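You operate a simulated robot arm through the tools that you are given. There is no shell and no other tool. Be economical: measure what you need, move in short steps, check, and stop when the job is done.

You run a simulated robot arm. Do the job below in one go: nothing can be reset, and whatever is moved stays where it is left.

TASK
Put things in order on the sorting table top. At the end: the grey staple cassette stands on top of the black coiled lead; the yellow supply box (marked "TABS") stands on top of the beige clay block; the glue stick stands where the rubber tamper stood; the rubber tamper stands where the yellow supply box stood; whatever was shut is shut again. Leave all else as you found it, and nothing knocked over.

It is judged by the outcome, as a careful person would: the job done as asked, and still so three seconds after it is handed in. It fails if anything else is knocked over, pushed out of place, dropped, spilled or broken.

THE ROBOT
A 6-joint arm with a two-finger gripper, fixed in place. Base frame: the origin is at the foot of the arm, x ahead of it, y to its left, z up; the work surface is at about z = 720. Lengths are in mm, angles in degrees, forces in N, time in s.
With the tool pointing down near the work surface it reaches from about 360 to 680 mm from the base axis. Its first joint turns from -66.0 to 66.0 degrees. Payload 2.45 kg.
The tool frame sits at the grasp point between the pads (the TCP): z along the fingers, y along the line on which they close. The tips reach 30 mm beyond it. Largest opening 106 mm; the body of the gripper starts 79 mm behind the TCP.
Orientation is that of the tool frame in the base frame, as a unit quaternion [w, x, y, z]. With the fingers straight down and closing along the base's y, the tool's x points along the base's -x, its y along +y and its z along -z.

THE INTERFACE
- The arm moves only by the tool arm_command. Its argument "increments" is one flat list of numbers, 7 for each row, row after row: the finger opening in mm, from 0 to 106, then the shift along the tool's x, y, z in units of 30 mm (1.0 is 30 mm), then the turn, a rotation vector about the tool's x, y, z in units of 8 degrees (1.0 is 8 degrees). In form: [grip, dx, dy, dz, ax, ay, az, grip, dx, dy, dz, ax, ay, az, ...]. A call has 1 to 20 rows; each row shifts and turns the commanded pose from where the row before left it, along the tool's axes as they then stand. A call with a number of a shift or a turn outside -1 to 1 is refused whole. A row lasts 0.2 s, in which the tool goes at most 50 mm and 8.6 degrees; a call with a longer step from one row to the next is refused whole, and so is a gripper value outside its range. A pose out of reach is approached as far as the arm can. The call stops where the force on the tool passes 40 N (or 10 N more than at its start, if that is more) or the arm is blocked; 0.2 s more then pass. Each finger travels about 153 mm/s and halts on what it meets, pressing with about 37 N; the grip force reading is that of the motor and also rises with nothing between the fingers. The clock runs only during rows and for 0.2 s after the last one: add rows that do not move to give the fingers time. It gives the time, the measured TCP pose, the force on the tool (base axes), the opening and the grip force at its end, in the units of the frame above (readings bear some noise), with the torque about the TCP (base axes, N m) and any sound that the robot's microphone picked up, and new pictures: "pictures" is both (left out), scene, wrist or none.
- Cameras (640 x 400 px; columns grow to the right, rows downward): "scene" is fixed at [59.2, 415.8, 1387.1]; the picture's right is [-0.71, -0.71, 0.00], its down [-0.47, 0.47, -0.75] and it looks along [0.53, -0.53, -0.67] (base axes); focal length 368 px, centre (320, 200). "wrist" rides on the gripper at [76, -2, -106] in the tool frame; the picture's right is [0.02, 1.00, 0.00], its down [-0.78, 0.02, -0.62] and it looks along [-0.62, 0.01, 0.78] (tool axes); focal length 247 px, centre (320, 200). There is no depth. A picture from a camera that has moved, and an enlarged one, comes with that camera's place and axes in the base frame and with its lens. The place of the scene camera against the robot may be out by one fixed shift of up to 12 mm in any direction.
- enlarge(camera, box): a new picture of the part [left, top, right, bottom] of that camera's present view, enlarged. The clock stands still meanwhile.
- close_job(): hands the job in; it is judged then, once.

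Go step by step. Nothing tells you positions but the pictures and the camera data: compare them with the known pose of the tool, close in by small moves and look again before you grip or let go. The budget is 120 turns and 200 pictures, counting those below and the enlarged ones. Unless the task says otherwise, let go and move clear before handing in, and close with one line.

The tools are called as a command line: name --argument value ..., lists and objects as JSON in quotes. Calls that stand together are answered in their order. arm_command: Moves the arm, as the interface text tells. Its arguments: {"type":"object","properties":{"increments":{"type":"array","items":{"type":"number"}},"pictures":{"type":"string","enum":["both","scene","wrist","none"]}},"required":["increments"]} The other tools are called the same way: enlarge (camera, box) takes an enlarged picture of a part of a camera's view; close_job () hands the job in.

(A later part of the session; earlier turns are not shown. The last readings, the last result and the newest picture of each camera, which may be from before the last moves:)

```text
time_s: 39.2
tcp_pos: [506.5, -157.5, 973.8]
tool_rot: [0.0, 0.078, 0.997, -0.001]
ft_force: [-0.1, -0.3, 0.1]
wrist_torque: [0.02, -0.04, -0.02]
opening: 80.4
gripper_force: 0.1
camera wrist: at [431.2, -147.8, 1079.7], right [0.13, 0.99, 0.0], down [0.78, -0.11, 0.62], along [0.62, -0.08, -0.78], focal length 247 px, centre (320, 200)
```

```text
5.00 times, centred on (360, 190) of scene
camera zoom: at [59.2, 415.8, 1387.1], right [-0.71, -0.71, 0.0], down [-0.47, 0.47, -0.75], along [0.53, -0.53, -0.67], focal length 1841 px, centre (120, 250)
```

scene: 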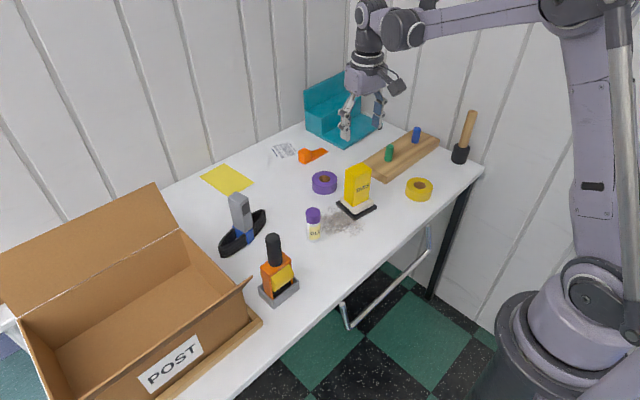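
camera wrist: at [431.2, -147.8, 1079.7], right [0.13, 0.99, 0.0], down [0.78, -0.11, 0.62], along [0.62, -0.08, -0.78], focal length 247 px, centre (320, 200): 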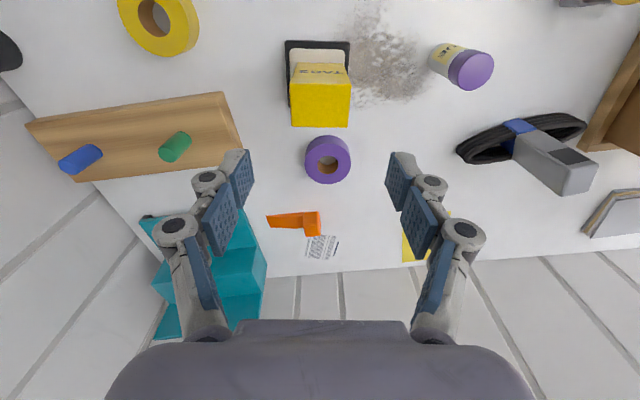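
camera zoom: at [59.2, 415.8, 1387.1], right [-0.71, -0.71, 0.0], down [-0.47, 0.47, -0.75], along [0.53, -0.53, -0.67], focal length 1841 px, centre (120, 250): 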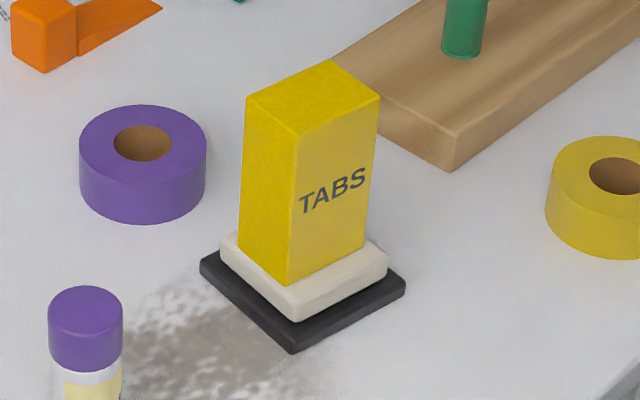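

TABS box stands on the clay. Now for the tamper: turn the tool a quarter turn, travel to it, and then tilt the fingers outward.

arm_command --increments '[80, 0, 0, 0, 0, 0, 0.92, 80, 0, 0, 0, 0, 0, 0.92, 80, 0, 0, 0, 0, 0, 0.92, 80, 0, 0, 0, 0, 0, 0.92, 80, 0, 0, 0, 0, 0, 0.92, 80, 0, 0, 0, 0, 0, 0.92, 80, 0, 0, 0, 0, 0, 0.92, 80, 0, 0, 0, 0, 0, 0.92, 80, 0, 0, 0, 0, 0, 0.92, 80, 0, 0, 0, 0, 0, 0.92, 80, 0, 0, 0, 0, 0, 0.92, 80, -1, -0.326, 0, 0, 0, 0, 80, -1, -0.326, 0, 0, 0, 0, 80, -1, -0.326, 0, 0, 0, 0, 80, -1, -0.326, 0, 0, 0, 0, 80, -1, -0.326, 0, 0, 0, 0, 80, -1, -0.326, 0, 0, 0, 0, 80, -1, -0.326, 0, 0, 0, 0, 80, -1, -0.326, 0, 0, 0, 0, 80, -1, -0.326, 0, 0, 0, 0]' --pictures "none"

arm_command --increments '[60, 0, 0, 0, 0, -0.8, 0, 60, 0, 0, 0, 0, -0.8, 0, 60, 0, 0, 0, 0, -0.8, 0, 60, 0, 0, 0, 0, -0.8, 0, 60, 0, 0, 0, 0, 0, 0, 60, 0, 0, 0, 0, 0, 0]' --pictures "both"

```text
time_s: 43.4
tcp_pos: [419.1, -427.1, 974.3]
tool_rot: [0.0, 0.707, 0.707, 0.0]
ft_force: [-0.1, -1.1, -0.5]
wrist_torque: [0.03, 0.02, -0.01]
opening: 79.8
gripper_force: 0.1
```

```text
time_s: 44.8
tcp_pos: [418.2, -426.4, 973.0]
tool_rot: [0.157, 0.689, 0.69, -0.156]
ft_force: [-0.3, -0.4, -0.1]
wrist_torque: [0.04, -0.03, -0.02]
opening: 60.0
gripper_force: 0.0
camera wrist: at [417.7, -313.0, 1036.1], right [1.0, 0.02, -0.01], down [0.02, -0.44, 0.9], along [0.01, -0.9, -0.44], focal length 247 px, centre (320, 200)
```

scene: 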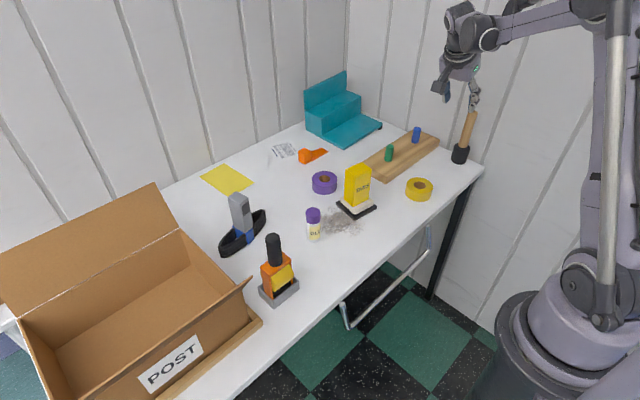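
wrist: 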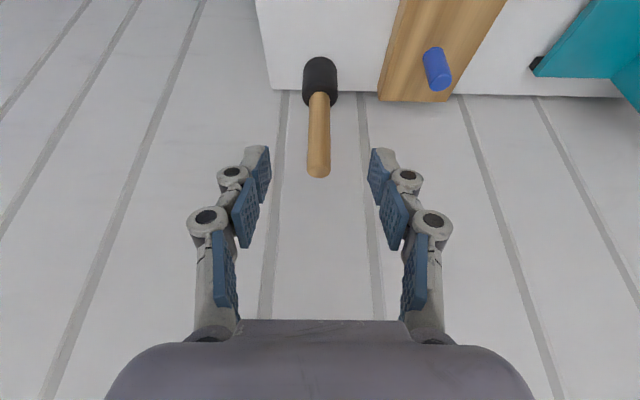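

Aligned in x with the handle. I'll approach along the tilted tool axis in two stages.

arm_command --increments '[60, -0.446, 0, 0.686, 0, 0, 0, 60, -0.446, 0, 0.686, 0, 0, 0, 60, -0.446, 0, 0.686, 0, 0, 0, 60, -0.446, 0, 0.686, 0, 0, 0, 60, 0, 0, 0, 0, 0, 0]' --pictures "both"

enlarge --camera "scene" --box '[410, 60, 510, 180]'

```text
time_s: 46.0
tcp_pos: [421.2, -511.5, 922.1]
tool_rot: [0.157, 0.688, 0.691, -0.156]
ft_force: [-1.0, 0.3, 0.7]
wrist_torque: [-0.04, 0.03, 0.05]
opening: 60.1
gripper_force: 0.1
camera wrist: at [418.4, -397.4, 984.4], right [1.0, 0.02, -0.01], down [0.02, -0.44, 0.9], along [0.02, -0.9, -0.44], focal length 247 px, centre (320, 200)
```

scene: 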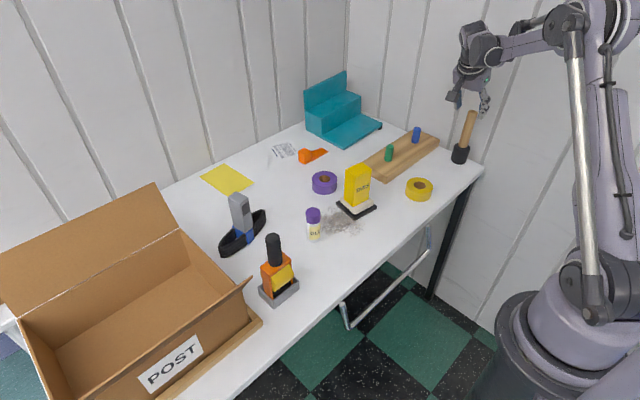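
wrist: 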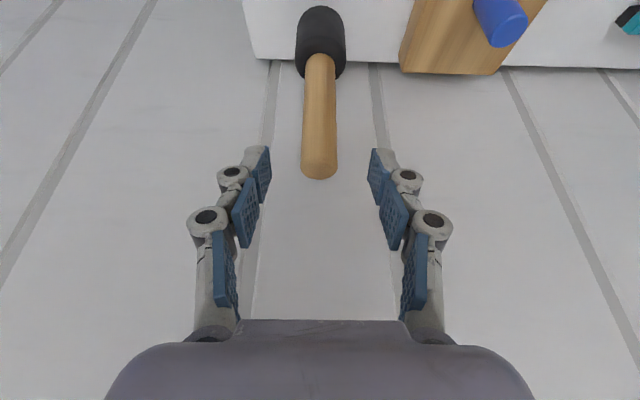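

```text
3.33 times, centred on (460, 120) of scene
camera zoom: at [59.2, 415.8, 1387.1], right [-0.71, -0.71, 0.0], down [-0.47, 0.47, -0.75], along [0.53, -0.53, -0.67], focal length 1227 px, centre (-147, 467)
```

zoom: 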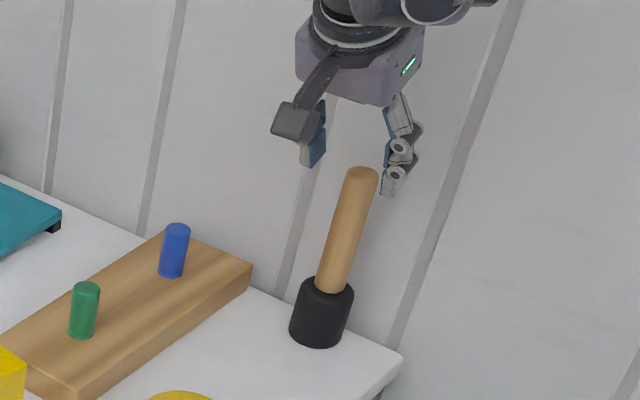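

Well lined up. Advance and close.

arm_command --increments '[60, 0, -0.03, 0.66, 0, 0, 0, 60, 0, 0, 0.66, 0, 0, 0, 60, 0, 0, 0.66, 0, 0, 0, 60, 0, 0, 0.66, 0, 0, 0, 60, 0, 0, 0, 0, 0, 0]' --pictures "both"

enlarge --camera "scene" --box '[410, 60, 510, 180]'

```text
time_s: 47.2
tcp_pos: [418.9, -544.9, 850.4]
tool_rot: [0.156, 0.689, 0.69, -0.157]
ft_force: [0.1, -0.2, 0.0]
wrist_torque: [0.03, 0.01, 0.0]
opening: 60.0
gripper_force: 0.0
camera wrist: at [417.2, -431.7, 913.2], right [1.0, 0.02, -0.01], down [0.02, -0.44, 0.9], along [0.01, -0.9, -0.44], focal length 247 px, centre (320, 200)
```

scene: 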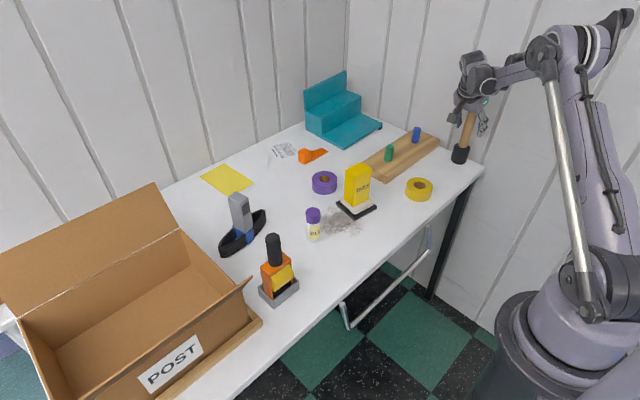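
wrist: 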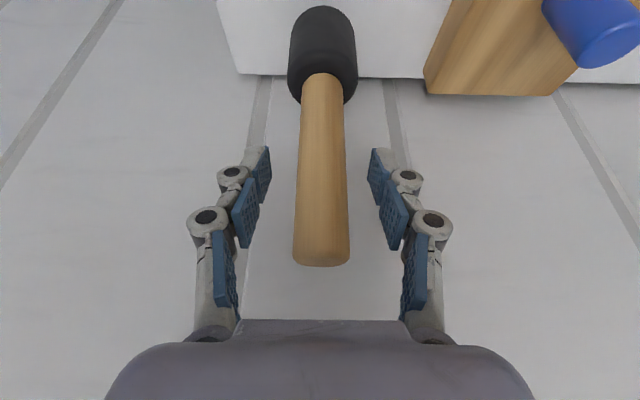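

```text
3.33 times, centred on (460, 120) of scene
camera zoom: at [59.2, 415.8, 1387.1], right [-0.71, -0.71, 0.0], down [-0.47, 0.47, -0.75], along [0.53, -0.53, -0.67], focal length 1227 px, centre (-147, 467)
```

zoom: 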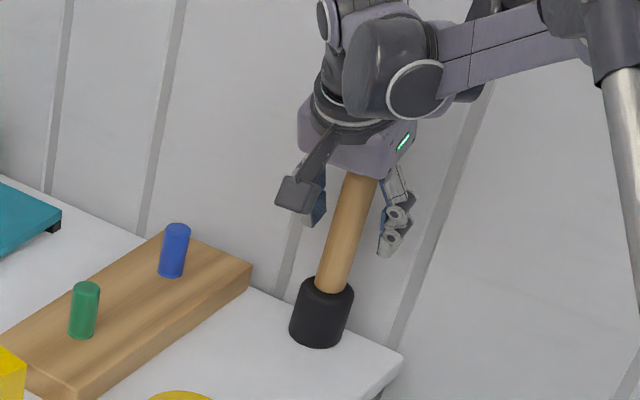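

arm_command --increments '[40, 0, 0, 0, 0, 0, 0, 15, 0, 0, 0, 0, 0, 0, 15, 0, 0, 0, 0, 0, 0, 15, 0, 0, 0, 0, 0, 0]' --pictures "wrist"

```text
time_s: 48.2
tcp_pos: [419.9, -544.7, 849.6]
tool_rot: [0.157, 0.689, 0.69, -0.156]
ft_force: [2.1, -1.6, 2.2]
wrist_torque: [-0.15, -0.1, 0.0]
opening: 26.0
gripper_force: 37.0
camera wrist: at [417.4, -431.5, 913.5], right [1.0, 0.02, -0.01], down [0.02, -0.44, 0.9], along [0.02, -0.9, -0.44], focal length 247 px, centre (320, 200)
```

wrist: 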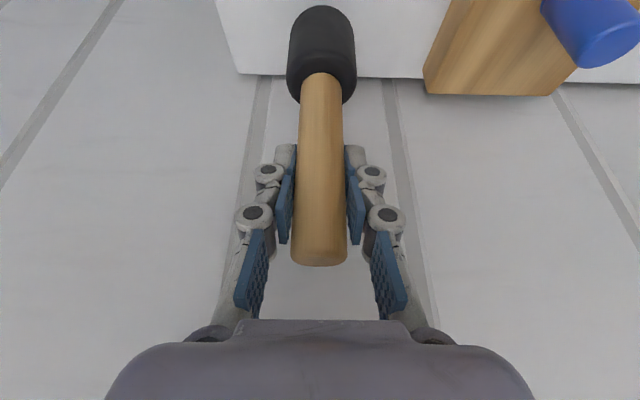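

Gripped at 26 mm. Lift straight up 100 mm and check.

arm_command --increments '[15, -0.217, 0, -0.45, 0, 0, 0, 15, -0.361, 0, -0.75, 0, 0, 0, 15, -0.361, 0, -0.75, 0, 0, 0, 15, -0.361, 0, -0.75, 0, 0, 0, 15, -0.144, 0, -0.3, 0, 0, 0, 15, 0, 0, 0, 0, 0, 0]' --pictures "both"

```text
time_s: 49.6
tcp_pos: [418.1, -545.1, 951.5]
tool_rot: [0.157, 0.689, 0.691, -0.156]
ft_force: [-0.1, -0.3, -3.0]
wrist_torque: [0.01, 0.03, 0.02]
opening: 25.9
gripper_force: 36.8
camera wrist: at [416.6, -431.8, 1013.2], right [1.0, 0.02, -0.01], down [0.02, -0.44, 0.9], along [0.01, -0.9, -0.44], focal length 247 px, centre (320, 200)
```

scene: 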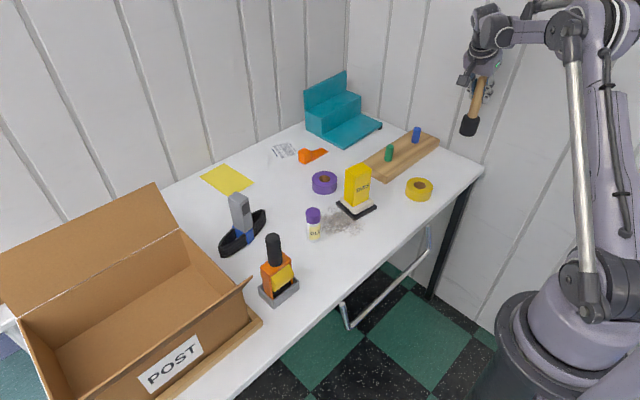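
wrist: 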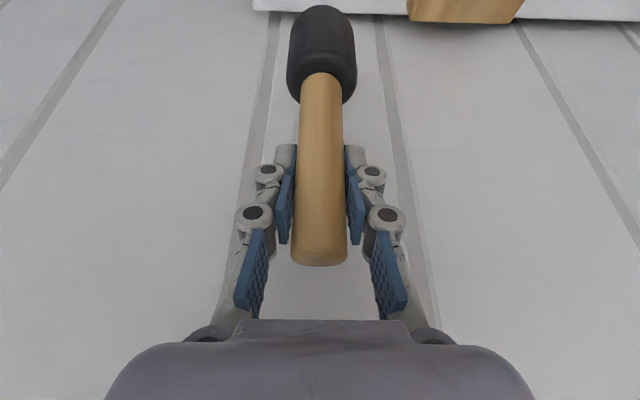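

Upright and firm. Carry it to above the former TABS place.

arm_command --increments '[15, 0.5, 0.0167, -0.24, 0, 0, 0, 15, 0.903, 0.0167, -0.434, 0, 0, 0, 15, 0.903, 0.0167, -0.434, 0, 0, 0, 15, 0.903, 0.0167, -0.434, 0, 0, 0, 15, 0.903, 0.0167, -0.434, 0, 0, 0, 15, 0.903, 0.0167, -0.434, 0, 0, 0, 15, 0.903, 0.0167, -0.434, 0, 0, 0, 15, 0.903, 0.0167, -0.434, 0, 0, 0, 15, 0.903, 0.0167, -0.434, 0, 0, 0, 15, 0.903, 0.0167, -0.434, 0, 0, 0, 15, 0.903, 0.0167, -0.434, 0, 0, 0, 15, 0.903, 0.0167, -0.434, 0, 0, 0, 15, 0.903, 0.0167, -0.434, 0, 0, 0, 15, 0.903, 0.0167, -0.434, 0, 0, 0, 15, 0.903, 0.0167, -0.434, 0, 0, 0, 15, 0.903, 0.0167, -0.434, 0, 0, 0, 15, 0.903, 0.0167, -0.434, 0, 0, 0, 15, 0.903, 0.0167, -0.434, 0, 0, 0, 15, 0.403, 0.0167, -0.194, 0, 0, 0, 15, 0, 0, 0, 0, 0, 0]' --pictures "both"

```text
time_s: 53.8
tcp_pos: [427.0, -3.5, 952.0]
tool_rot: [0.156, 0.69, 0.689, -0.156]
ft_force: [-0.2, 0.6, -2.2]
wrist_torque: [0.0, -0.02, -0.02]
opening: 25.7
gripper_force: 36.6
camera wrist: at [425.2, 109.7, 1014.0], right [1.0, 0.02, -0.01], down [0.02, -0.44, 0.9], along [0.01, -0.9, -0.44], focal length 247 px, centre (320, 200)
```

scene: 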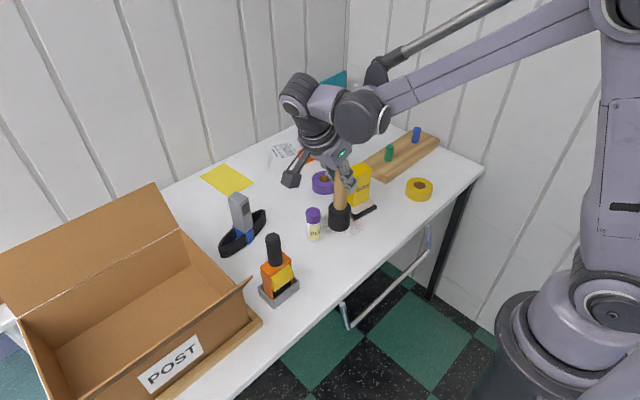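
wrist: 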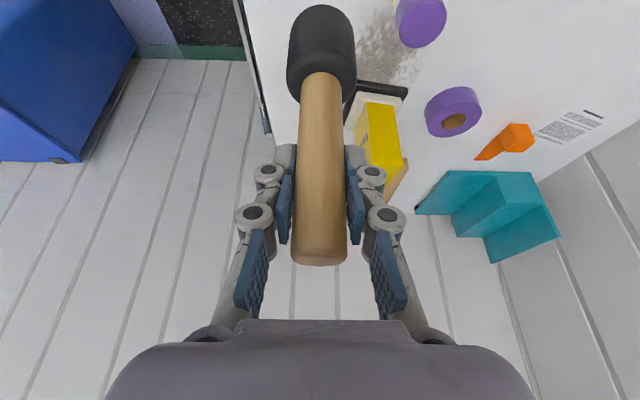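

The camera mount would come near the tape gun handle if lowered so, so I'll turn tool and tamper 45° about the vertical first.

arm_command --increments '[15, 0, 0, 0, -0.406, 0, -0.844, 15, 0, 0, 0, -0.406, 0, -0.844, 15, 0, 0, 0, -0.406, 0, -0.844, 15, 0, 0, 0, -0.406, 0, -0.844, 15, 0, 0, 0, -0.406, 0, -0.844, 15, 0, 0, 0, -0.406, 0, -0.844, 15, 0.042, -0.07, -0.02, 0, 0, 0, 15, 0, 0, 0, 0, 0, 0, 15, 0, 0, 0, 0, 0, 0]' --pictures "both"

enlarge --camera "scene" --box '[260, 120, 420, 260]'

```text
time_s: 55.8
tcp_pos: [425.3, -6.0, 952.2]
tool_rot: [0.206, 0.372, 0.901, -0.084]
ft_force: [0.0, -0.1, -3.3]
wrist_torque: [0.02, 0.02, 0.01]
opening: 25.5
gripper_force: 37.4
camera wrist: at [342.6, 74.1, 1013.6], right [0.69, 0.72, -0.01], down [0.32, -0.3, 0.9], along [0.65, -0.63, -0.44], focal length 247 px, centre (320, 200)
```

scene: 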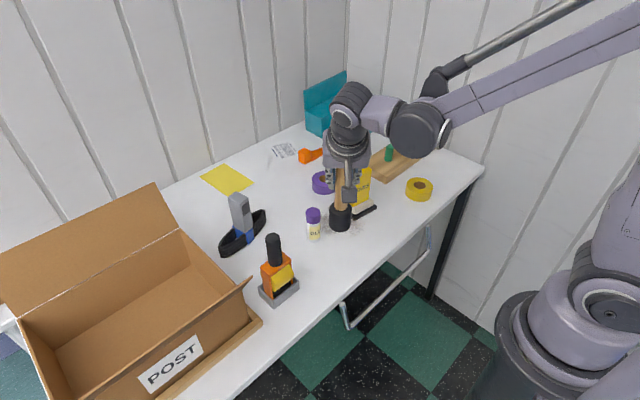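
wrist: 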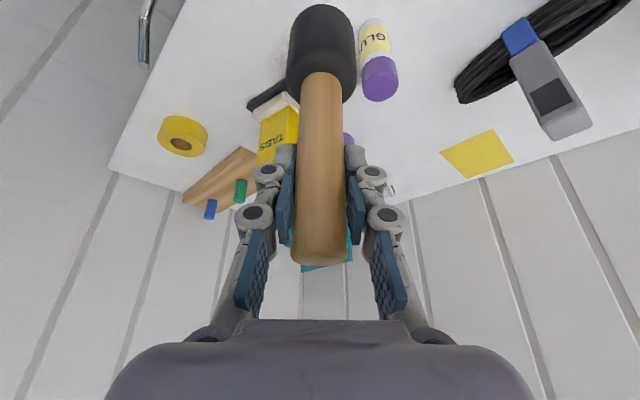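

```text
2.86 times, centred on (340, 190) of scene
camera zoom: at [59.2, 415.8, 1387.1], right [-0.71, -0.71, 0.0], down [-0.47, 0.47, -0.75], along [0.53, -0.53, -0.67], focal length 1052 px, centre (263, 229)
```

zoom: 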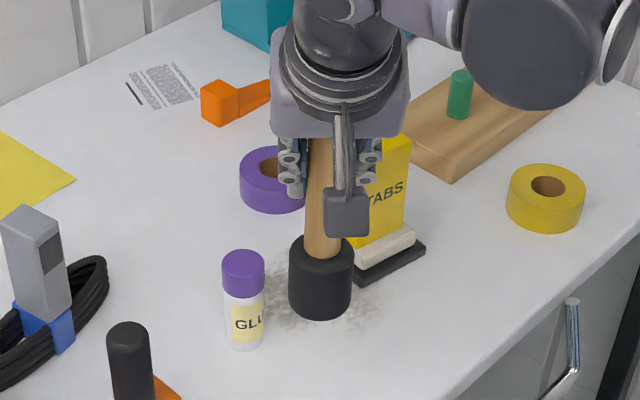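

arm_command --increments '[15, 0.339, 0, 0.705, 0, 0, 0, 15, 0.339, 0, 0.705, 0, 0, 0, 15, 0.339, 0, 0.705, 0, 0, 0, 15, 0.339, 0, 0.705, 0, 0, 0, 15, 0, 0, 0, 0, 0, 0]' --pictures "both"

enlarge --camera "scene" --box '[260, 150, 420, 290]'

```text
time_s: 57.0
tcp_pos: [423.6, -3.3, 856.9]
tool_rot: [0.206, 0.373, 0.901, -0.084]
ft_force: [0.1, 0.1, -2.7]
wrist_torque: [-0.01, 0.01, 0.04]
opening: 25.7
gripper_force: 37.2
camera wrist: at [342.0, 74.7, 919.7], right [0.69, 0.72, -0.01], down [0.32, -0.3, 0.9], along [0.65, -0.63, -0.44], focal length 247 px, centre (320, 200)
```

scene: 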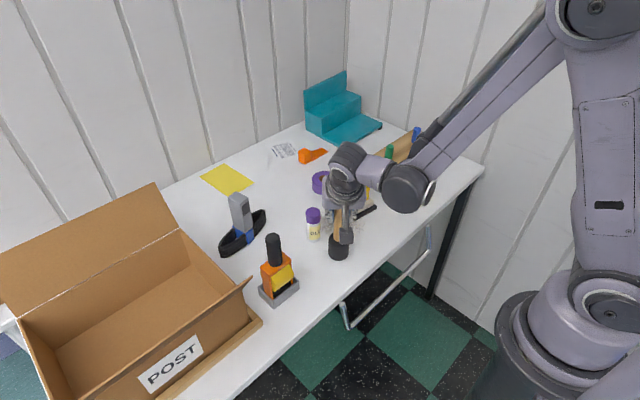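
wrist: 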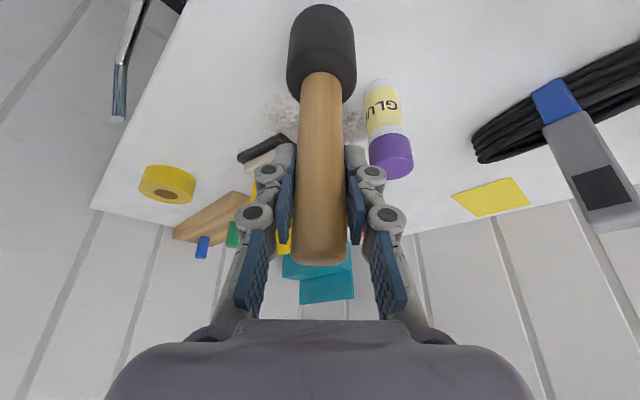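

```text
2.86 times, centred on (340, 220) of scene
camera zoom: at [59.2, 415.8, 1387.1], right [-0.71, -0.71, 0.0], down [-0.47, 0.47, -0.75], along [0.53, -0.53, -0.67], focal length 1052 px, centre (263, 143)
```

zoom: 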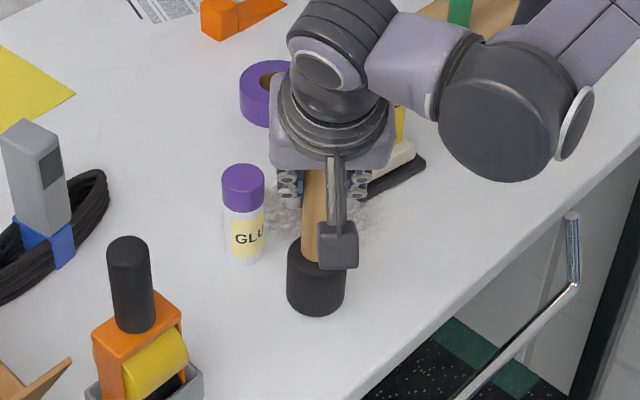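

Foot within a few mm of the former TABS centre. Lower gently.

arm_command --increments '[15, 0.072, 0, 0.15, 0, 0, 0, 15, 0, 0, 0, 0, 0, 0]' --pictures "none"

arm_command --increments '[15, 0.029, 0, 0.06, 0, 0, 0, 15, 0, 0, 0, 0, 0, 0]' --pictures "none"

```text
time_s: 57.6
tcp_pos: [424.2, -3.6, 852.3]
tool_rot: [0.206, 0.373, 0.901, -0.084]
ft_force: [-0.2, -0.6, -3.3]
wrist_torque: [-0.03, -0.02, 0.0]
opening: 25.6
gripper_force: 36.6
```

```text
time_s: 58.2
tcp_pos: [424.6, -3.8, 851.8]
tool_rot: [0.206, 0.373, 0.901, -0.083]
ft_force: [-1.7, 5.3, 22.9]
wrist_torque: [0.18, 0.16, -0.09]
opening: 25.7
gripper_force: 36.6
```

arm_command --increments '[15, -0.011, 0, -0.024, 0, 0, 0, 15, 0, 0, 0, 0, 0, 0]' --pictures "none"

```text
time_s: 58.8
tcp_pos: [423.8, -4.0, 852.4]
tool_rot: [0.206, 0.374, 0.901, -0.084]
ft_force: [1.6, 1.7, 6.5]
wrist_torque: [-0.03, -0.35, 0.04]
opening: 25.8
gripper_force: 37.1
```

Light contact. Release and back off along the tool axis.

arm_command --increments '[30, 0, 0, 0, 0, 0, 0, 60, 0, 0, 0, 0, 0, 0, 60, 0, 0, 0, 0, 0, 0, 60, 0, 0, -0.6, 0, 0, 0, 60, 0, 0, -1, 0, 0, 0, 60, 0, 0, -1, 0, 0, 0, 60, 0, 0, -1, 0, 0, 0, 60, 0, 0, 0, 0, 0, 0]' --pictures "both"

enlarge --camera "wrist" --box '[260, 0, 460, 200]'

```text
time_s: 60.6
tcp_pos: [390.7, 28.3, 948.8]
tool_rot: [0.205, 0.373, 0.901, -0.084]
ft_force: [0.1, 0.8, -0.2]
wrist_torque: [-0.04, -0.01, 0.0]
opening: 60.2
gripper_force: 0.1
camera wrist: at [308.5, 106.7, 1011.5], right [0.69, 0.72, -0.01], down [0.32, -0.3, 0.9], along [0.65, -0.63, -0.44], focal length 247 px, centre (320, 200)
```

scene: 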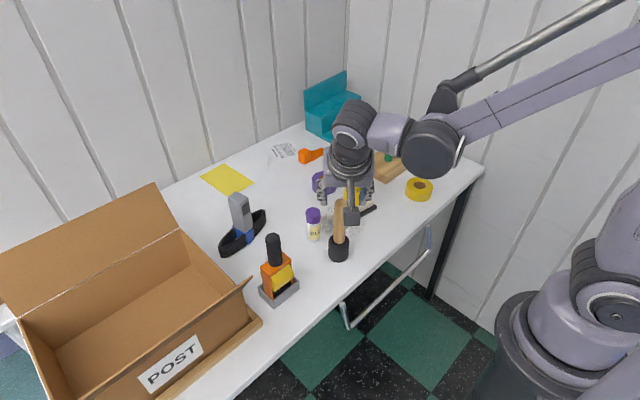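
wrist: 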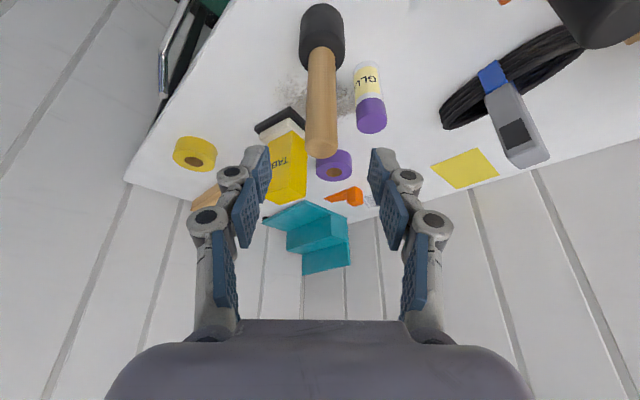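

```text
2.00 times, centred on (360, 100) of wrist
camera zoom: at [308.5, 106.7, 1011.5], right [0.69, 0.72, -0.01], down [0.32, -0.3, 0.9], along [0.65, -0.63, -0.44], focal length 494 px, centre (240, 400)
```

zoom: 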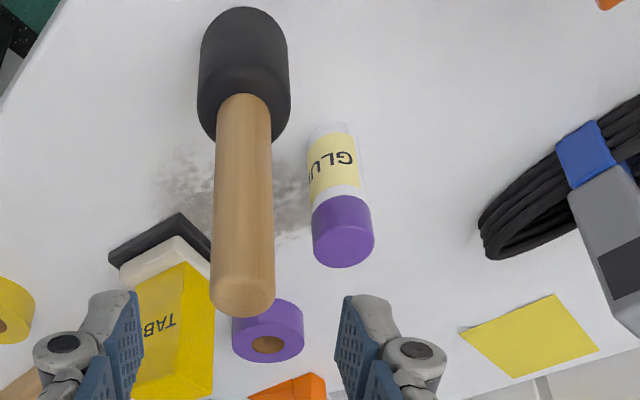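

The tamper stands in place. I'll turn back to the quarter-turn heading and go to look at the glue stick.

arm_command --increments '[60, 0, 0, 0, 0.406, 0, 0.844, 60, 0, 0, 0, 0.406, 0, 0.844, 60, 0, 0, 0, 0.406, 0, 0.844, 60, 0, 0, 0, 0.406, 0, 0.844, 60, 0, 0, 0, 0.406, 0, 0.844, 60, 0, 0, 0, 0.406, 0, 0.844, 60, 0.225, 0.958, -0.108, 0, 0, 0, 60, 0.225, 0.958, -0.108, 0, 0, 0, 60, 0.225, 0.958, -0.108, 0, 0, 0, 60, 0.225, 0.958, -0.108, 0, 0, 0, 60, 0, 0, 0, 0, 0, 0, 60, 0, 0, 0, 0, 0, 0]' --pictures "both"

enlarge --camera "wrist" --box '[240, 40, 400, 180]'

```text
time_s: 63.2
tcp_pos: [506.4, 59.1, 949.1]
tool_rot: [0.157, 0.688, 0.691, -0.156]
ft_force: [0.3, 0.2, -0.5]
wrist_torque: [-0.02, -0.02, -0.02]
opening: 60.1
gripper_force: 0.1
camera wrist: at [504.9, 172.9, 1010.9], right [1.0, 0.02, -0.01], down [0.02, -0.44, 0.9], along [0.01, -0.9, -0.44], focal length 247 px, centre (320, 200)
```

scene: 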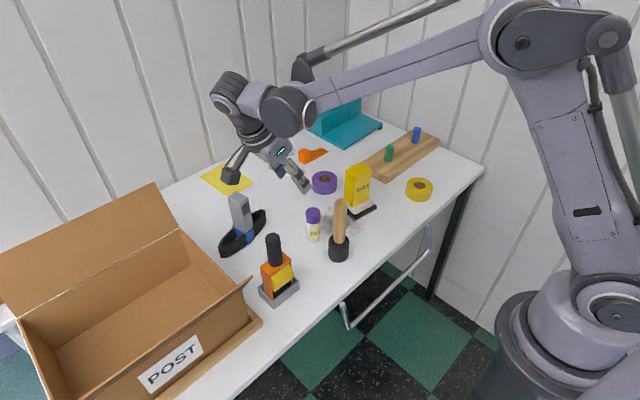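
wrist: 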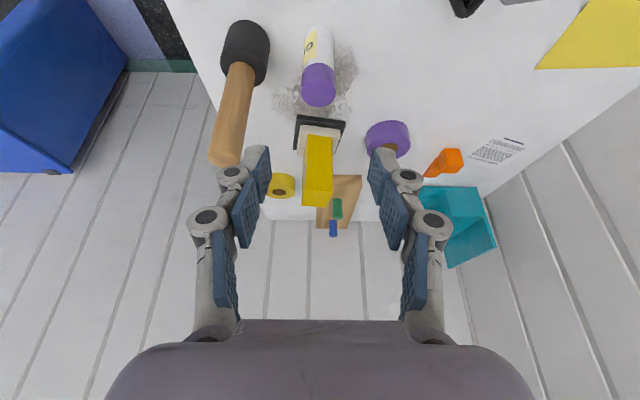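

```text
2.86 times, centred on (320, 110) of wrist
camera zoom: at [504.9, 172.9, 1010.9], right [1.0, 0.02, -0.01], down [0.02, -0.44, 0.9], along [0.01, -0.9, -0.44], focal length 706 px, centre (320, 457)
```

zoom: 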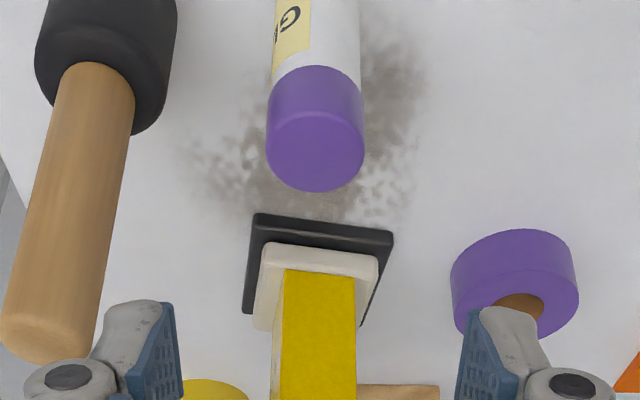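

Glue stick centre ≈ (503.5,-3.5), Ø34, top z≈803. Moving to the pre-grasp pose.

arm_command --increments '[52, 0.17, -0.025, 0.805, 0, 0, 0, 52, 0.17, -0.025, 0.805, 0, 0, 0, 52, 0.17, -0.025, 0.805, 0, 0, 0, 52, 0.17, -0.025, 0.805, 0, 0, 0, 52, 0, 0, 0, 0, 0, 0]' --pictures "both"

enlarge --camera "wrist" --box '[200, 40, 440, 220]'

```text
time_s: 64.4
tcp_pos: [502.5, 36.2, 851.4]
tool_rot: [0.157, 0.689, 0.69, -0.157]
ft_force: [0.1, 0.1, -0.8]
wrist_torque: [0.02, 0.0, 0.0]
opening: 52.0
gripper_force: 0.1
camera wrist: at [500.7, 149.0, 914.5], right [1.0, 0.02, -0.01], down [0.02, -0.44, 0.9], along [0.01, -0.9, -0.44], focal length 247 px, centre (320, 200)
```

scene: 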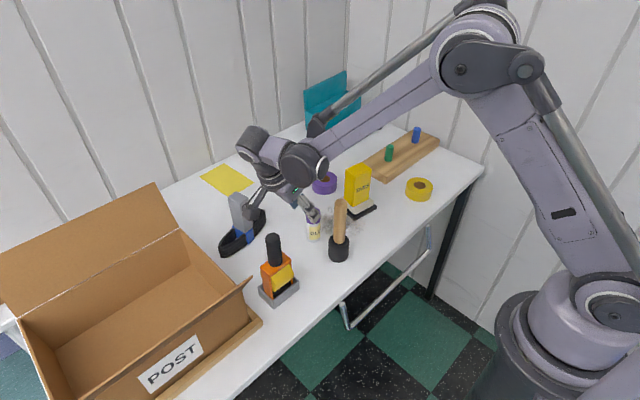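
wrist: 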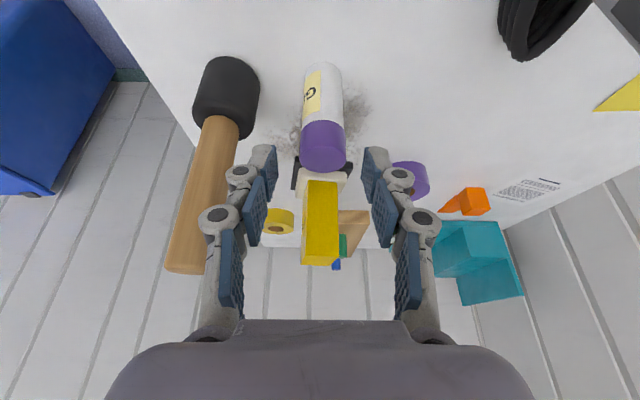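

```text
2.22 times, centred on (320, 130) of wrist
camera zoom: at [500.7, 149.0, 914.5], right [1.0, 0.02, -0.01], down [0.02, -0.44, 0.9], along [0.01, -0.9, -0.44], focal length 549 px, centre (320, 356)
```

zoom: 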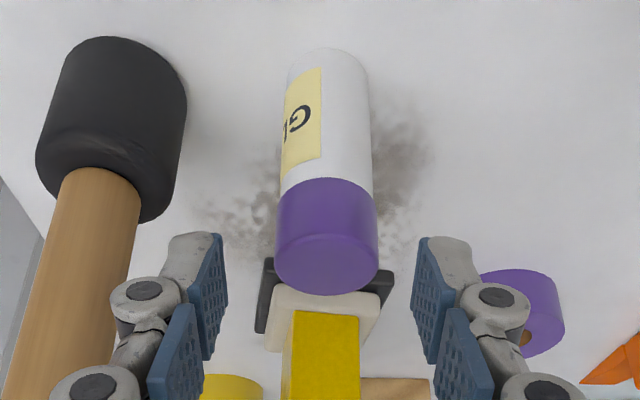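

arm_command --increments '[52, 0, 0.02, 0.733, 0, 0, 0, 52, 0, 0, 0.733, 0, 0, 0, 52, 0, 0, 0.733, 0, 0, 0, 52, 0, 0, 0.733, 0, 0, 0, 52, 0, 0, 0, 0, 0, 0]' --pictures "both"

enlarge --camera "scene" --box '[260, 160, 380, 270]'

```text
time_s: 65.6
tcp_pos: [503.5, -2.6, 773.3]
tool_rot: [0.157, 0.689, 0.689, -0.158]
ft_force: [-0.3, 0.3, 0.1]
wrist_torque: [0.0, 0.01, 0.02]
opening: 52.2
gripper_force: 0.1
camera wrist: at [501.7, 110.8, 835.0], right [1.0, 0.02, -0.01], down [0.02, -0.44, 0.9], along [0.01, -0.9, -0.44], focal length 247 px, centre (320, 200)
```

scene: 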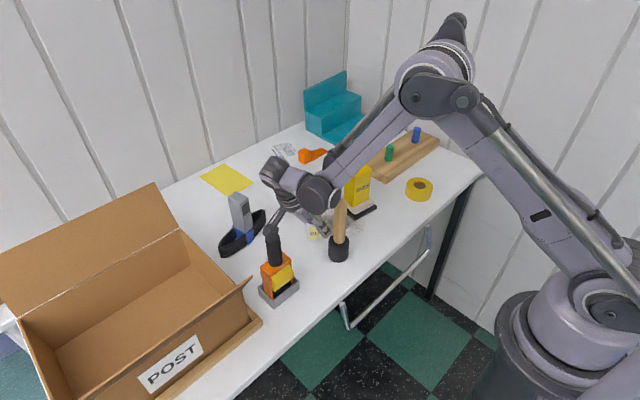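
wrist: 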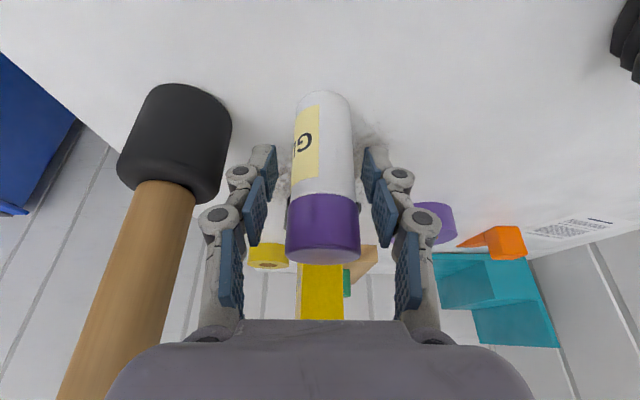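

```text
3.64 times, centred on (320, 215) of scene
camera zoom: at [59.2, 415.8, 1387.1], right [-0.71, -0.71, 0.0], down [-0.47, 0.47, -0.75], along [0.53, -0.53, -0.67], focal length 1339 px, centre (320, 146)
```

zoom: 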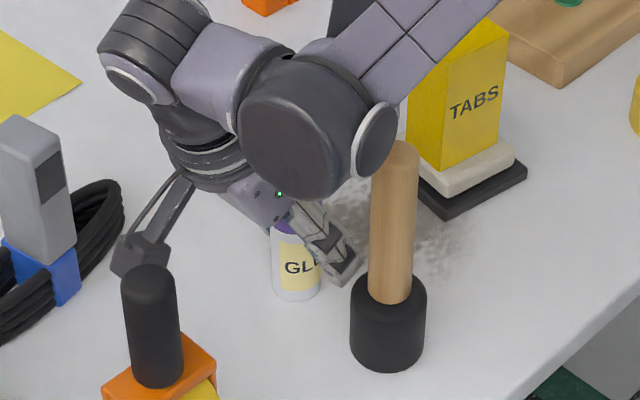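

arm_command --increments '[38, 0, 0, 0, 0, 0, 0, 22, 0, 0, 0, 0, 0, 0, 22, 0, 0, 0, 0, 0, 0, 22, 0, 0, 0, 0, 0, 0]' --pictures "wrist"

```text
time_s: 66.6
tcp_pos: [503.9, -1.8, 773.8]
tool_rot: [0.156, 0.688, 0.691, -0.157]
ft_force: [-0.7, 0.4, 0.7]
wrist_torque: [-0.01, 0.02, -0.04]
opening: 31.2
gripper_force: 36.8
camera wrist: at [501.7, 111.0, 835.2], right [1.0, 0.02, -0.01], down [0.02, -0.44, 0.9], along [0.01, -0.9, -0.44], focal length 247 px, centre (320, 200)
```

wrist: 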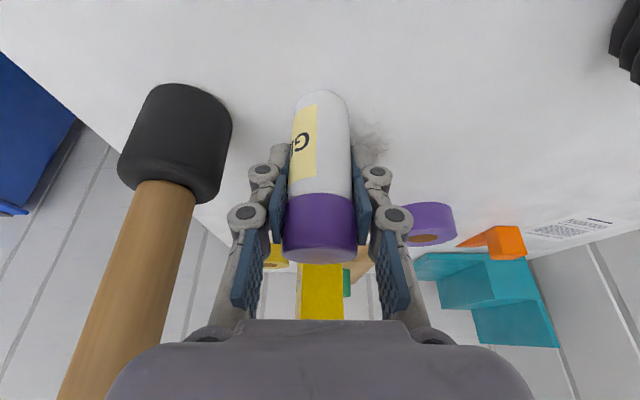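

Gripped. Lift straight up 175 mm.

arm_command --increments '[22, -0.217, 0, -0.45, 0, 0, 0, 22, -0.361, 0, -0.75, 0, 0, 0, 22, -0.361, 0, -0.75, 0, 0, 0, 22, -0.361, 0, -0.75, 0, 0, 0, 22, -0.361, 0, -0.75, 0, 0, 0, 22, -0.361, 0, -0.75, 0, 0, 0, 22, -0.361, 0, -0.75, 0, 0, 0, 22, -0.144, 0, -0.3, 0, 0, 0, 22, 0, 0, 0, 0, 0, 0]' --pictures "both"

```text
time_s: 68.6
tcp_pos: [503.8, -2.4, 948.6]
tool_rot: [0.156, 0.689, 0.69, -0.157]
ft_force: [0.4, 0.0, 0.5]
wrist_torque: [-0.01, 0.0, -0.01]
opening: 31.0
gripper_force: 37.5
camera wrist: at [501.9, 110.8, 1010.1], right [1.0, 0.02, -0.01], down [0.02, -0.44, 0.9], along [0.01, -0.9, -0.44], focal length 247 px, centre (320, 200)
```

scene: 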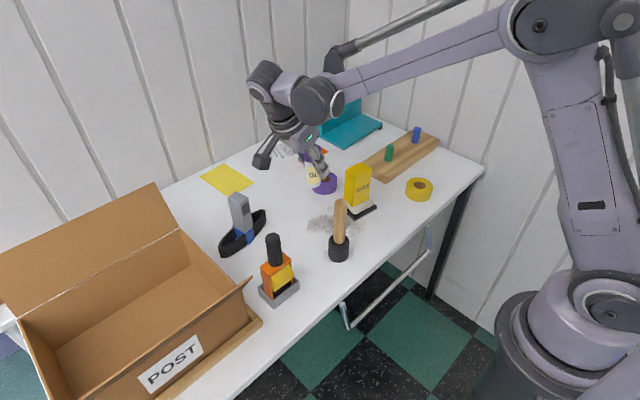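
wrist: 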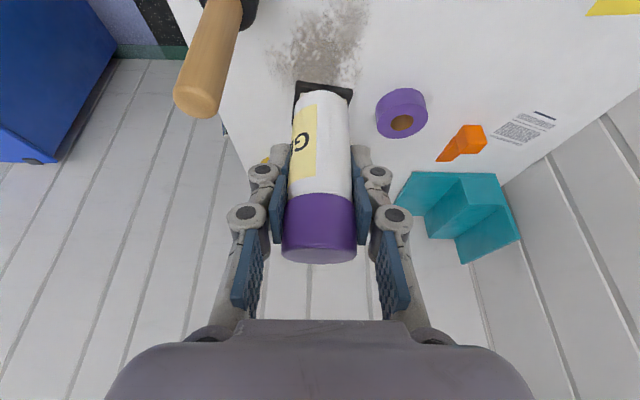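

Carry it over to above the tamper's old place.

arm_command --increments '[22, -0.454, -0.078, 0.218, 0, 0, 0, 22, -0.907, -0.157, 0.436, 0, 0, 0, 22, -0.907, -0.157, 0.436, 0, 0, 0, 22, -0.907, -0.157, 0.436, 0, 0, 0, 22, -0.907, -0.157, 0.436, 0, 0, 0, 22, -0.907, -0.157, 0.436, 0, 0, 0, 22, -0.907, -0.157, 0.436, 0, 0, 0, 22, -0.907, -0.157, 0.436, 0, 0, 0, 22, -0.907, -0.157, 0.436, 0, 0, 0, 22, -0.907, -0.157, 0.436, 0, 0, 0, 22, -0.907, -0.157, 0.436, 0, 0, 0, 22, -0.907, -0.157, 0.436, 0, 0, 0, 22, -0.907, -0.157, 0.436, 0, 0, 0, 22, -0.907, -0.157, 0.436, 0, 0, 0, 22, -0.907, -0.157, 0.436, 0, 0, 0, 22, -0.907, -0.157, 0.436, 0, 0, 0, 22, -0.907, -0.157, 0.436, 0, 0, 0, 22, -0.907, -0.157, 0.436, 0, 0, 0, 22, -0.454, -0.078, 0.218, 0, 0, 0, 22, 0, 0, 0, 0, 0, 0]' --pictures "both"

enlarge --camera "wrist" --box '[240, 40, 400, 280]'

```text
time_s: 72.8
tcp_pos: [419.8, -546.5, 945.9]
tool_rot: [0.156, 0.689, 0.69, -0.156]
ft_force: [-0.5, 0.5, -1.2]
wrist_torque: [0.0, -0.03, -0.01]
opening: 31.1
gripper_force: 36.9
camera wrist: at [418.1, -432.6, 1008.4], right [1.0, 0.02, -0.01], down [0.02, -0.44, 0.9], along [0.01, -0.9, -0.44], focal length 247 px, centre (320, 200)
```

scene: 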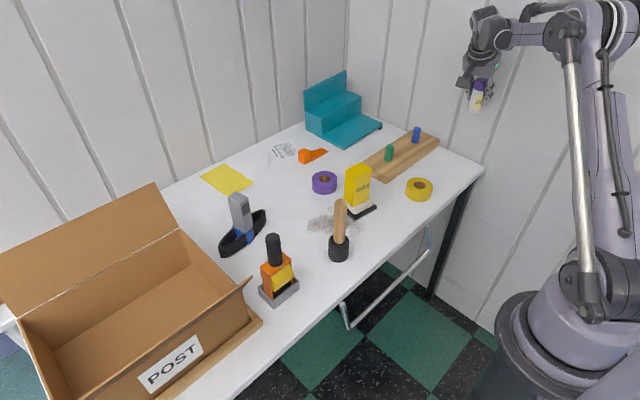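
wrist: 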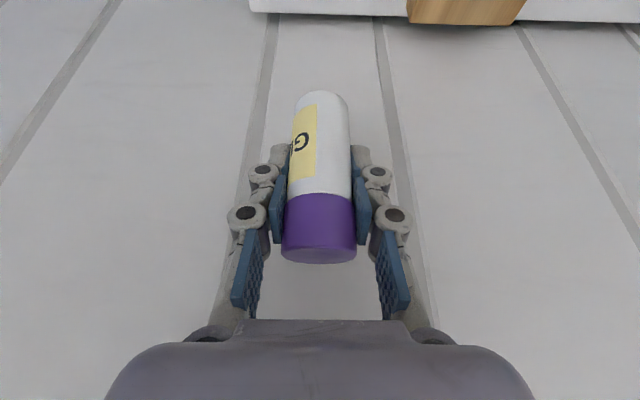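

```text
1.67 times, centred on (320, 160) of wrist
camera zoom: at [418.1, -432.6, 1008.4], right [1.0, 0.02, -0.01], down [0.02, -0.44, 0.9], along [0.01, -0.9, -0.44], focal length 412 px, centre (320, 267)
```

zoom: 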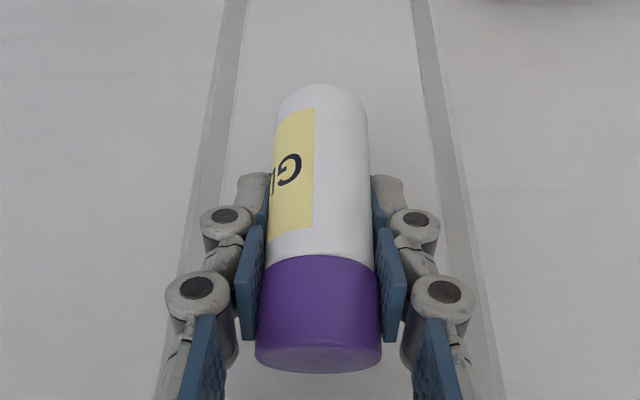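

arm_command --increments '[22, 0.34, 0, 0.708, 0, 0, 0, 22, 0.34, 0, 0.708, 0, 0, 0, 22, 0.34, 0, 0.708, 0, 0, 0, 22, 0.34, 0, 0.708, 0, 0, 0, 22, 0.34, 0, 0.708, 0, 0, 0, 22, 0.34, 0, 0.708, 0, 0, 0, 22, 0.2, 0, 0.41, 0, 0, 0, 22, 0, 0, 0, 0, 0, 0]' --pictures "both"

enlarge --camera "scene" --box '[410, 60, 510, 180]'

```text
time_s: 74.6
tcp_pos: [419.2, -544.4, 791.8]
tool_rot: [0.156, 0.689, 0.69, -0.157]
ft_force: [0.2, 0.7, -0.5]
wrist_torque: [0.03, 0.0, -0.03]
opening: 31.2
gripper_force: 36.9
camera wrist: at [418.1, -432.1, 853.6], right [1.0, 0.02, -0.01], down [0.02, -0.44, 0.9], along [0.01, -0.9, -0.44], focal length 247 px, centre (320, 200)
```

scene: 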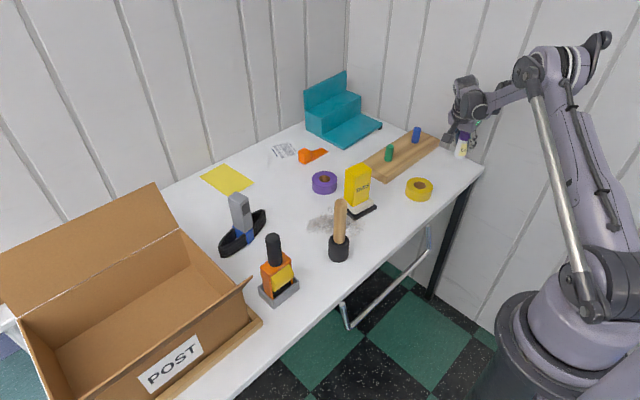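
wrist: 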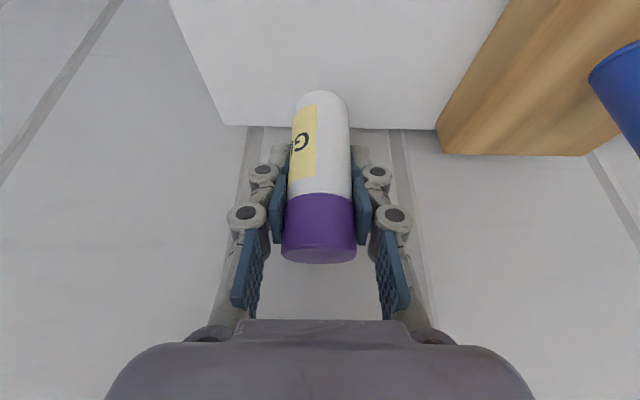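

```text
3.33 times, centred on (460, 120) of scene
camera zoom: at [59.2, 415.8, 1387.1], right [-0.71, -0.71, 0.0], down [-0.47, 0.47, -0.75], along [0.53, -0.53, -0.67], focal length 1227 px, centre (-147, 467)
```

zoom: 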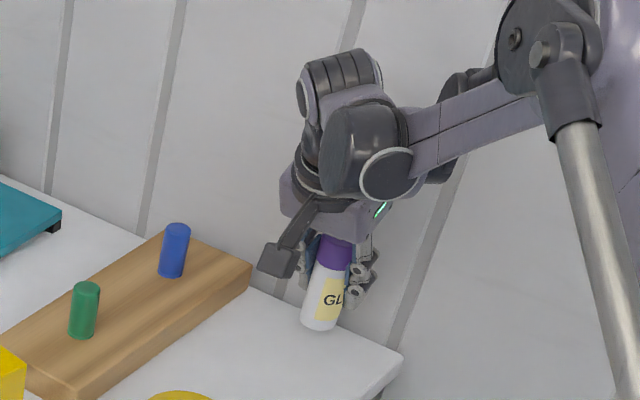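

arm_command --increments '[22, 0.101, 0, 0.21, 0, 0, 0, 22, 0.101, 0, 0.21, 0, 0, 0, 22, 0, 0, 0, 0, 0, 0]' --pictures "none"

arm_command --increments '[22, 0.036, 0, 0.075, 0, 0, 0, 22, 0, 0, 0, 0, 0, 0]' --pictures "none"

```text
time_s: 75.4
tcp_pos: [421.1, -546.0, 777.4]
tool_rot: [0.157, 0.689, 0.69, -0.156]
ft_force: [1.3, -0.1, -0.7]
wrist_torque: [-0.02, 0.01, -0.03]
opening: 31.0
gripper_force: 36.6
```

```text
time_s: 76.0
tcp_pos: [420.1, -545.7, 774.6]
tool_rot: [0.157, 0.689, 0.69, -0.157]
ft_force: [0.1, 0.2, -0.1]
wrist_torque: [0.03, 0.01, -0.02]
opening: 31.0
gripper_force: 36.6
```

arm_command --increments '[22, 0.022, 0, 0.045, 0, 0, 0, 22, 0, 0, 0, 0, 0, 0]' --pictures "both"

```text
time_s: 76.6
tcp_pos: [418.3, -543.7, 774.4]
tool_rot: [0.157, 0.689, 0.69, -0.157]
ft_force: [-0.9, 0.5, 0.2]
wrist_torque: [0.01, -0.02, 0.02]
opening: 31.4
gripper_force: 37.2
camera wrist: at [418.2, -431.8, 836.2], right [1.0, 0.02, -0.01], down [0.02, -0.44, 0.9], along [0.01, -0.9, -0.44], focal length 247 px, centre (320, 200)
```

scene: 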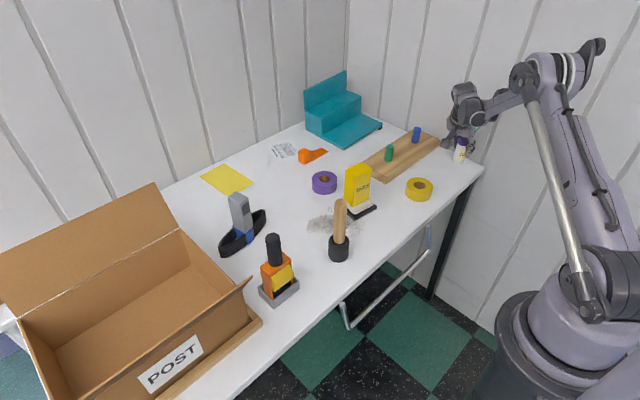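
wrist: 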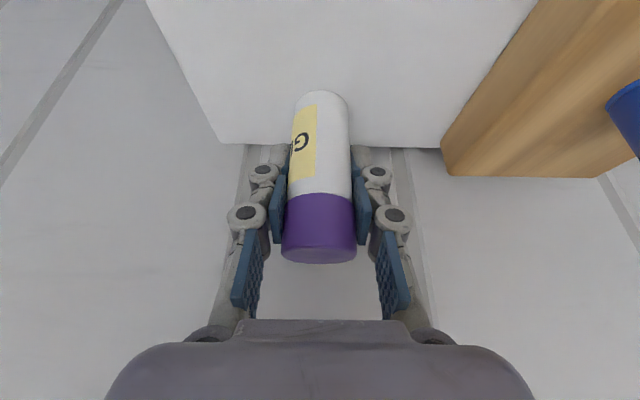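

Nearly down; another small step.

arm_command --increments '[22, 0.015, 0, 0.03, 0, 0, 0, 22, 0, 0, 0, 0, 0, 0]' --pictures "none"

arm_command --increments '[22, 0.01, 0, 0.02, 0, 0, 0, 22, 0, 0, 0, 0, 0, 0]' --pictures "none"

```text
time_s: 77.2
tcp_pos: [419.4, -544.7, 772.7]
tool_rot: [0.156, 0.689, 0.69, -0.157]
ft_force: [0.0, 0.8, 2.6]
wrist_torque: [0.06, 0.05, -0.01]
opening: 31.1
gripper_force: 36.6
```

```text
time_s: 77.8
tcp_pos: [418.8, -546.0, 772.0]
tool_rot: [0.157, 0.689, 0.69, -0.157]
ft_force: [1.2, 2.8, 14.1]
wrist_torque: [0.19, 0.15, -0.04]
opening: 31.2
gripper_force: 36.8
```

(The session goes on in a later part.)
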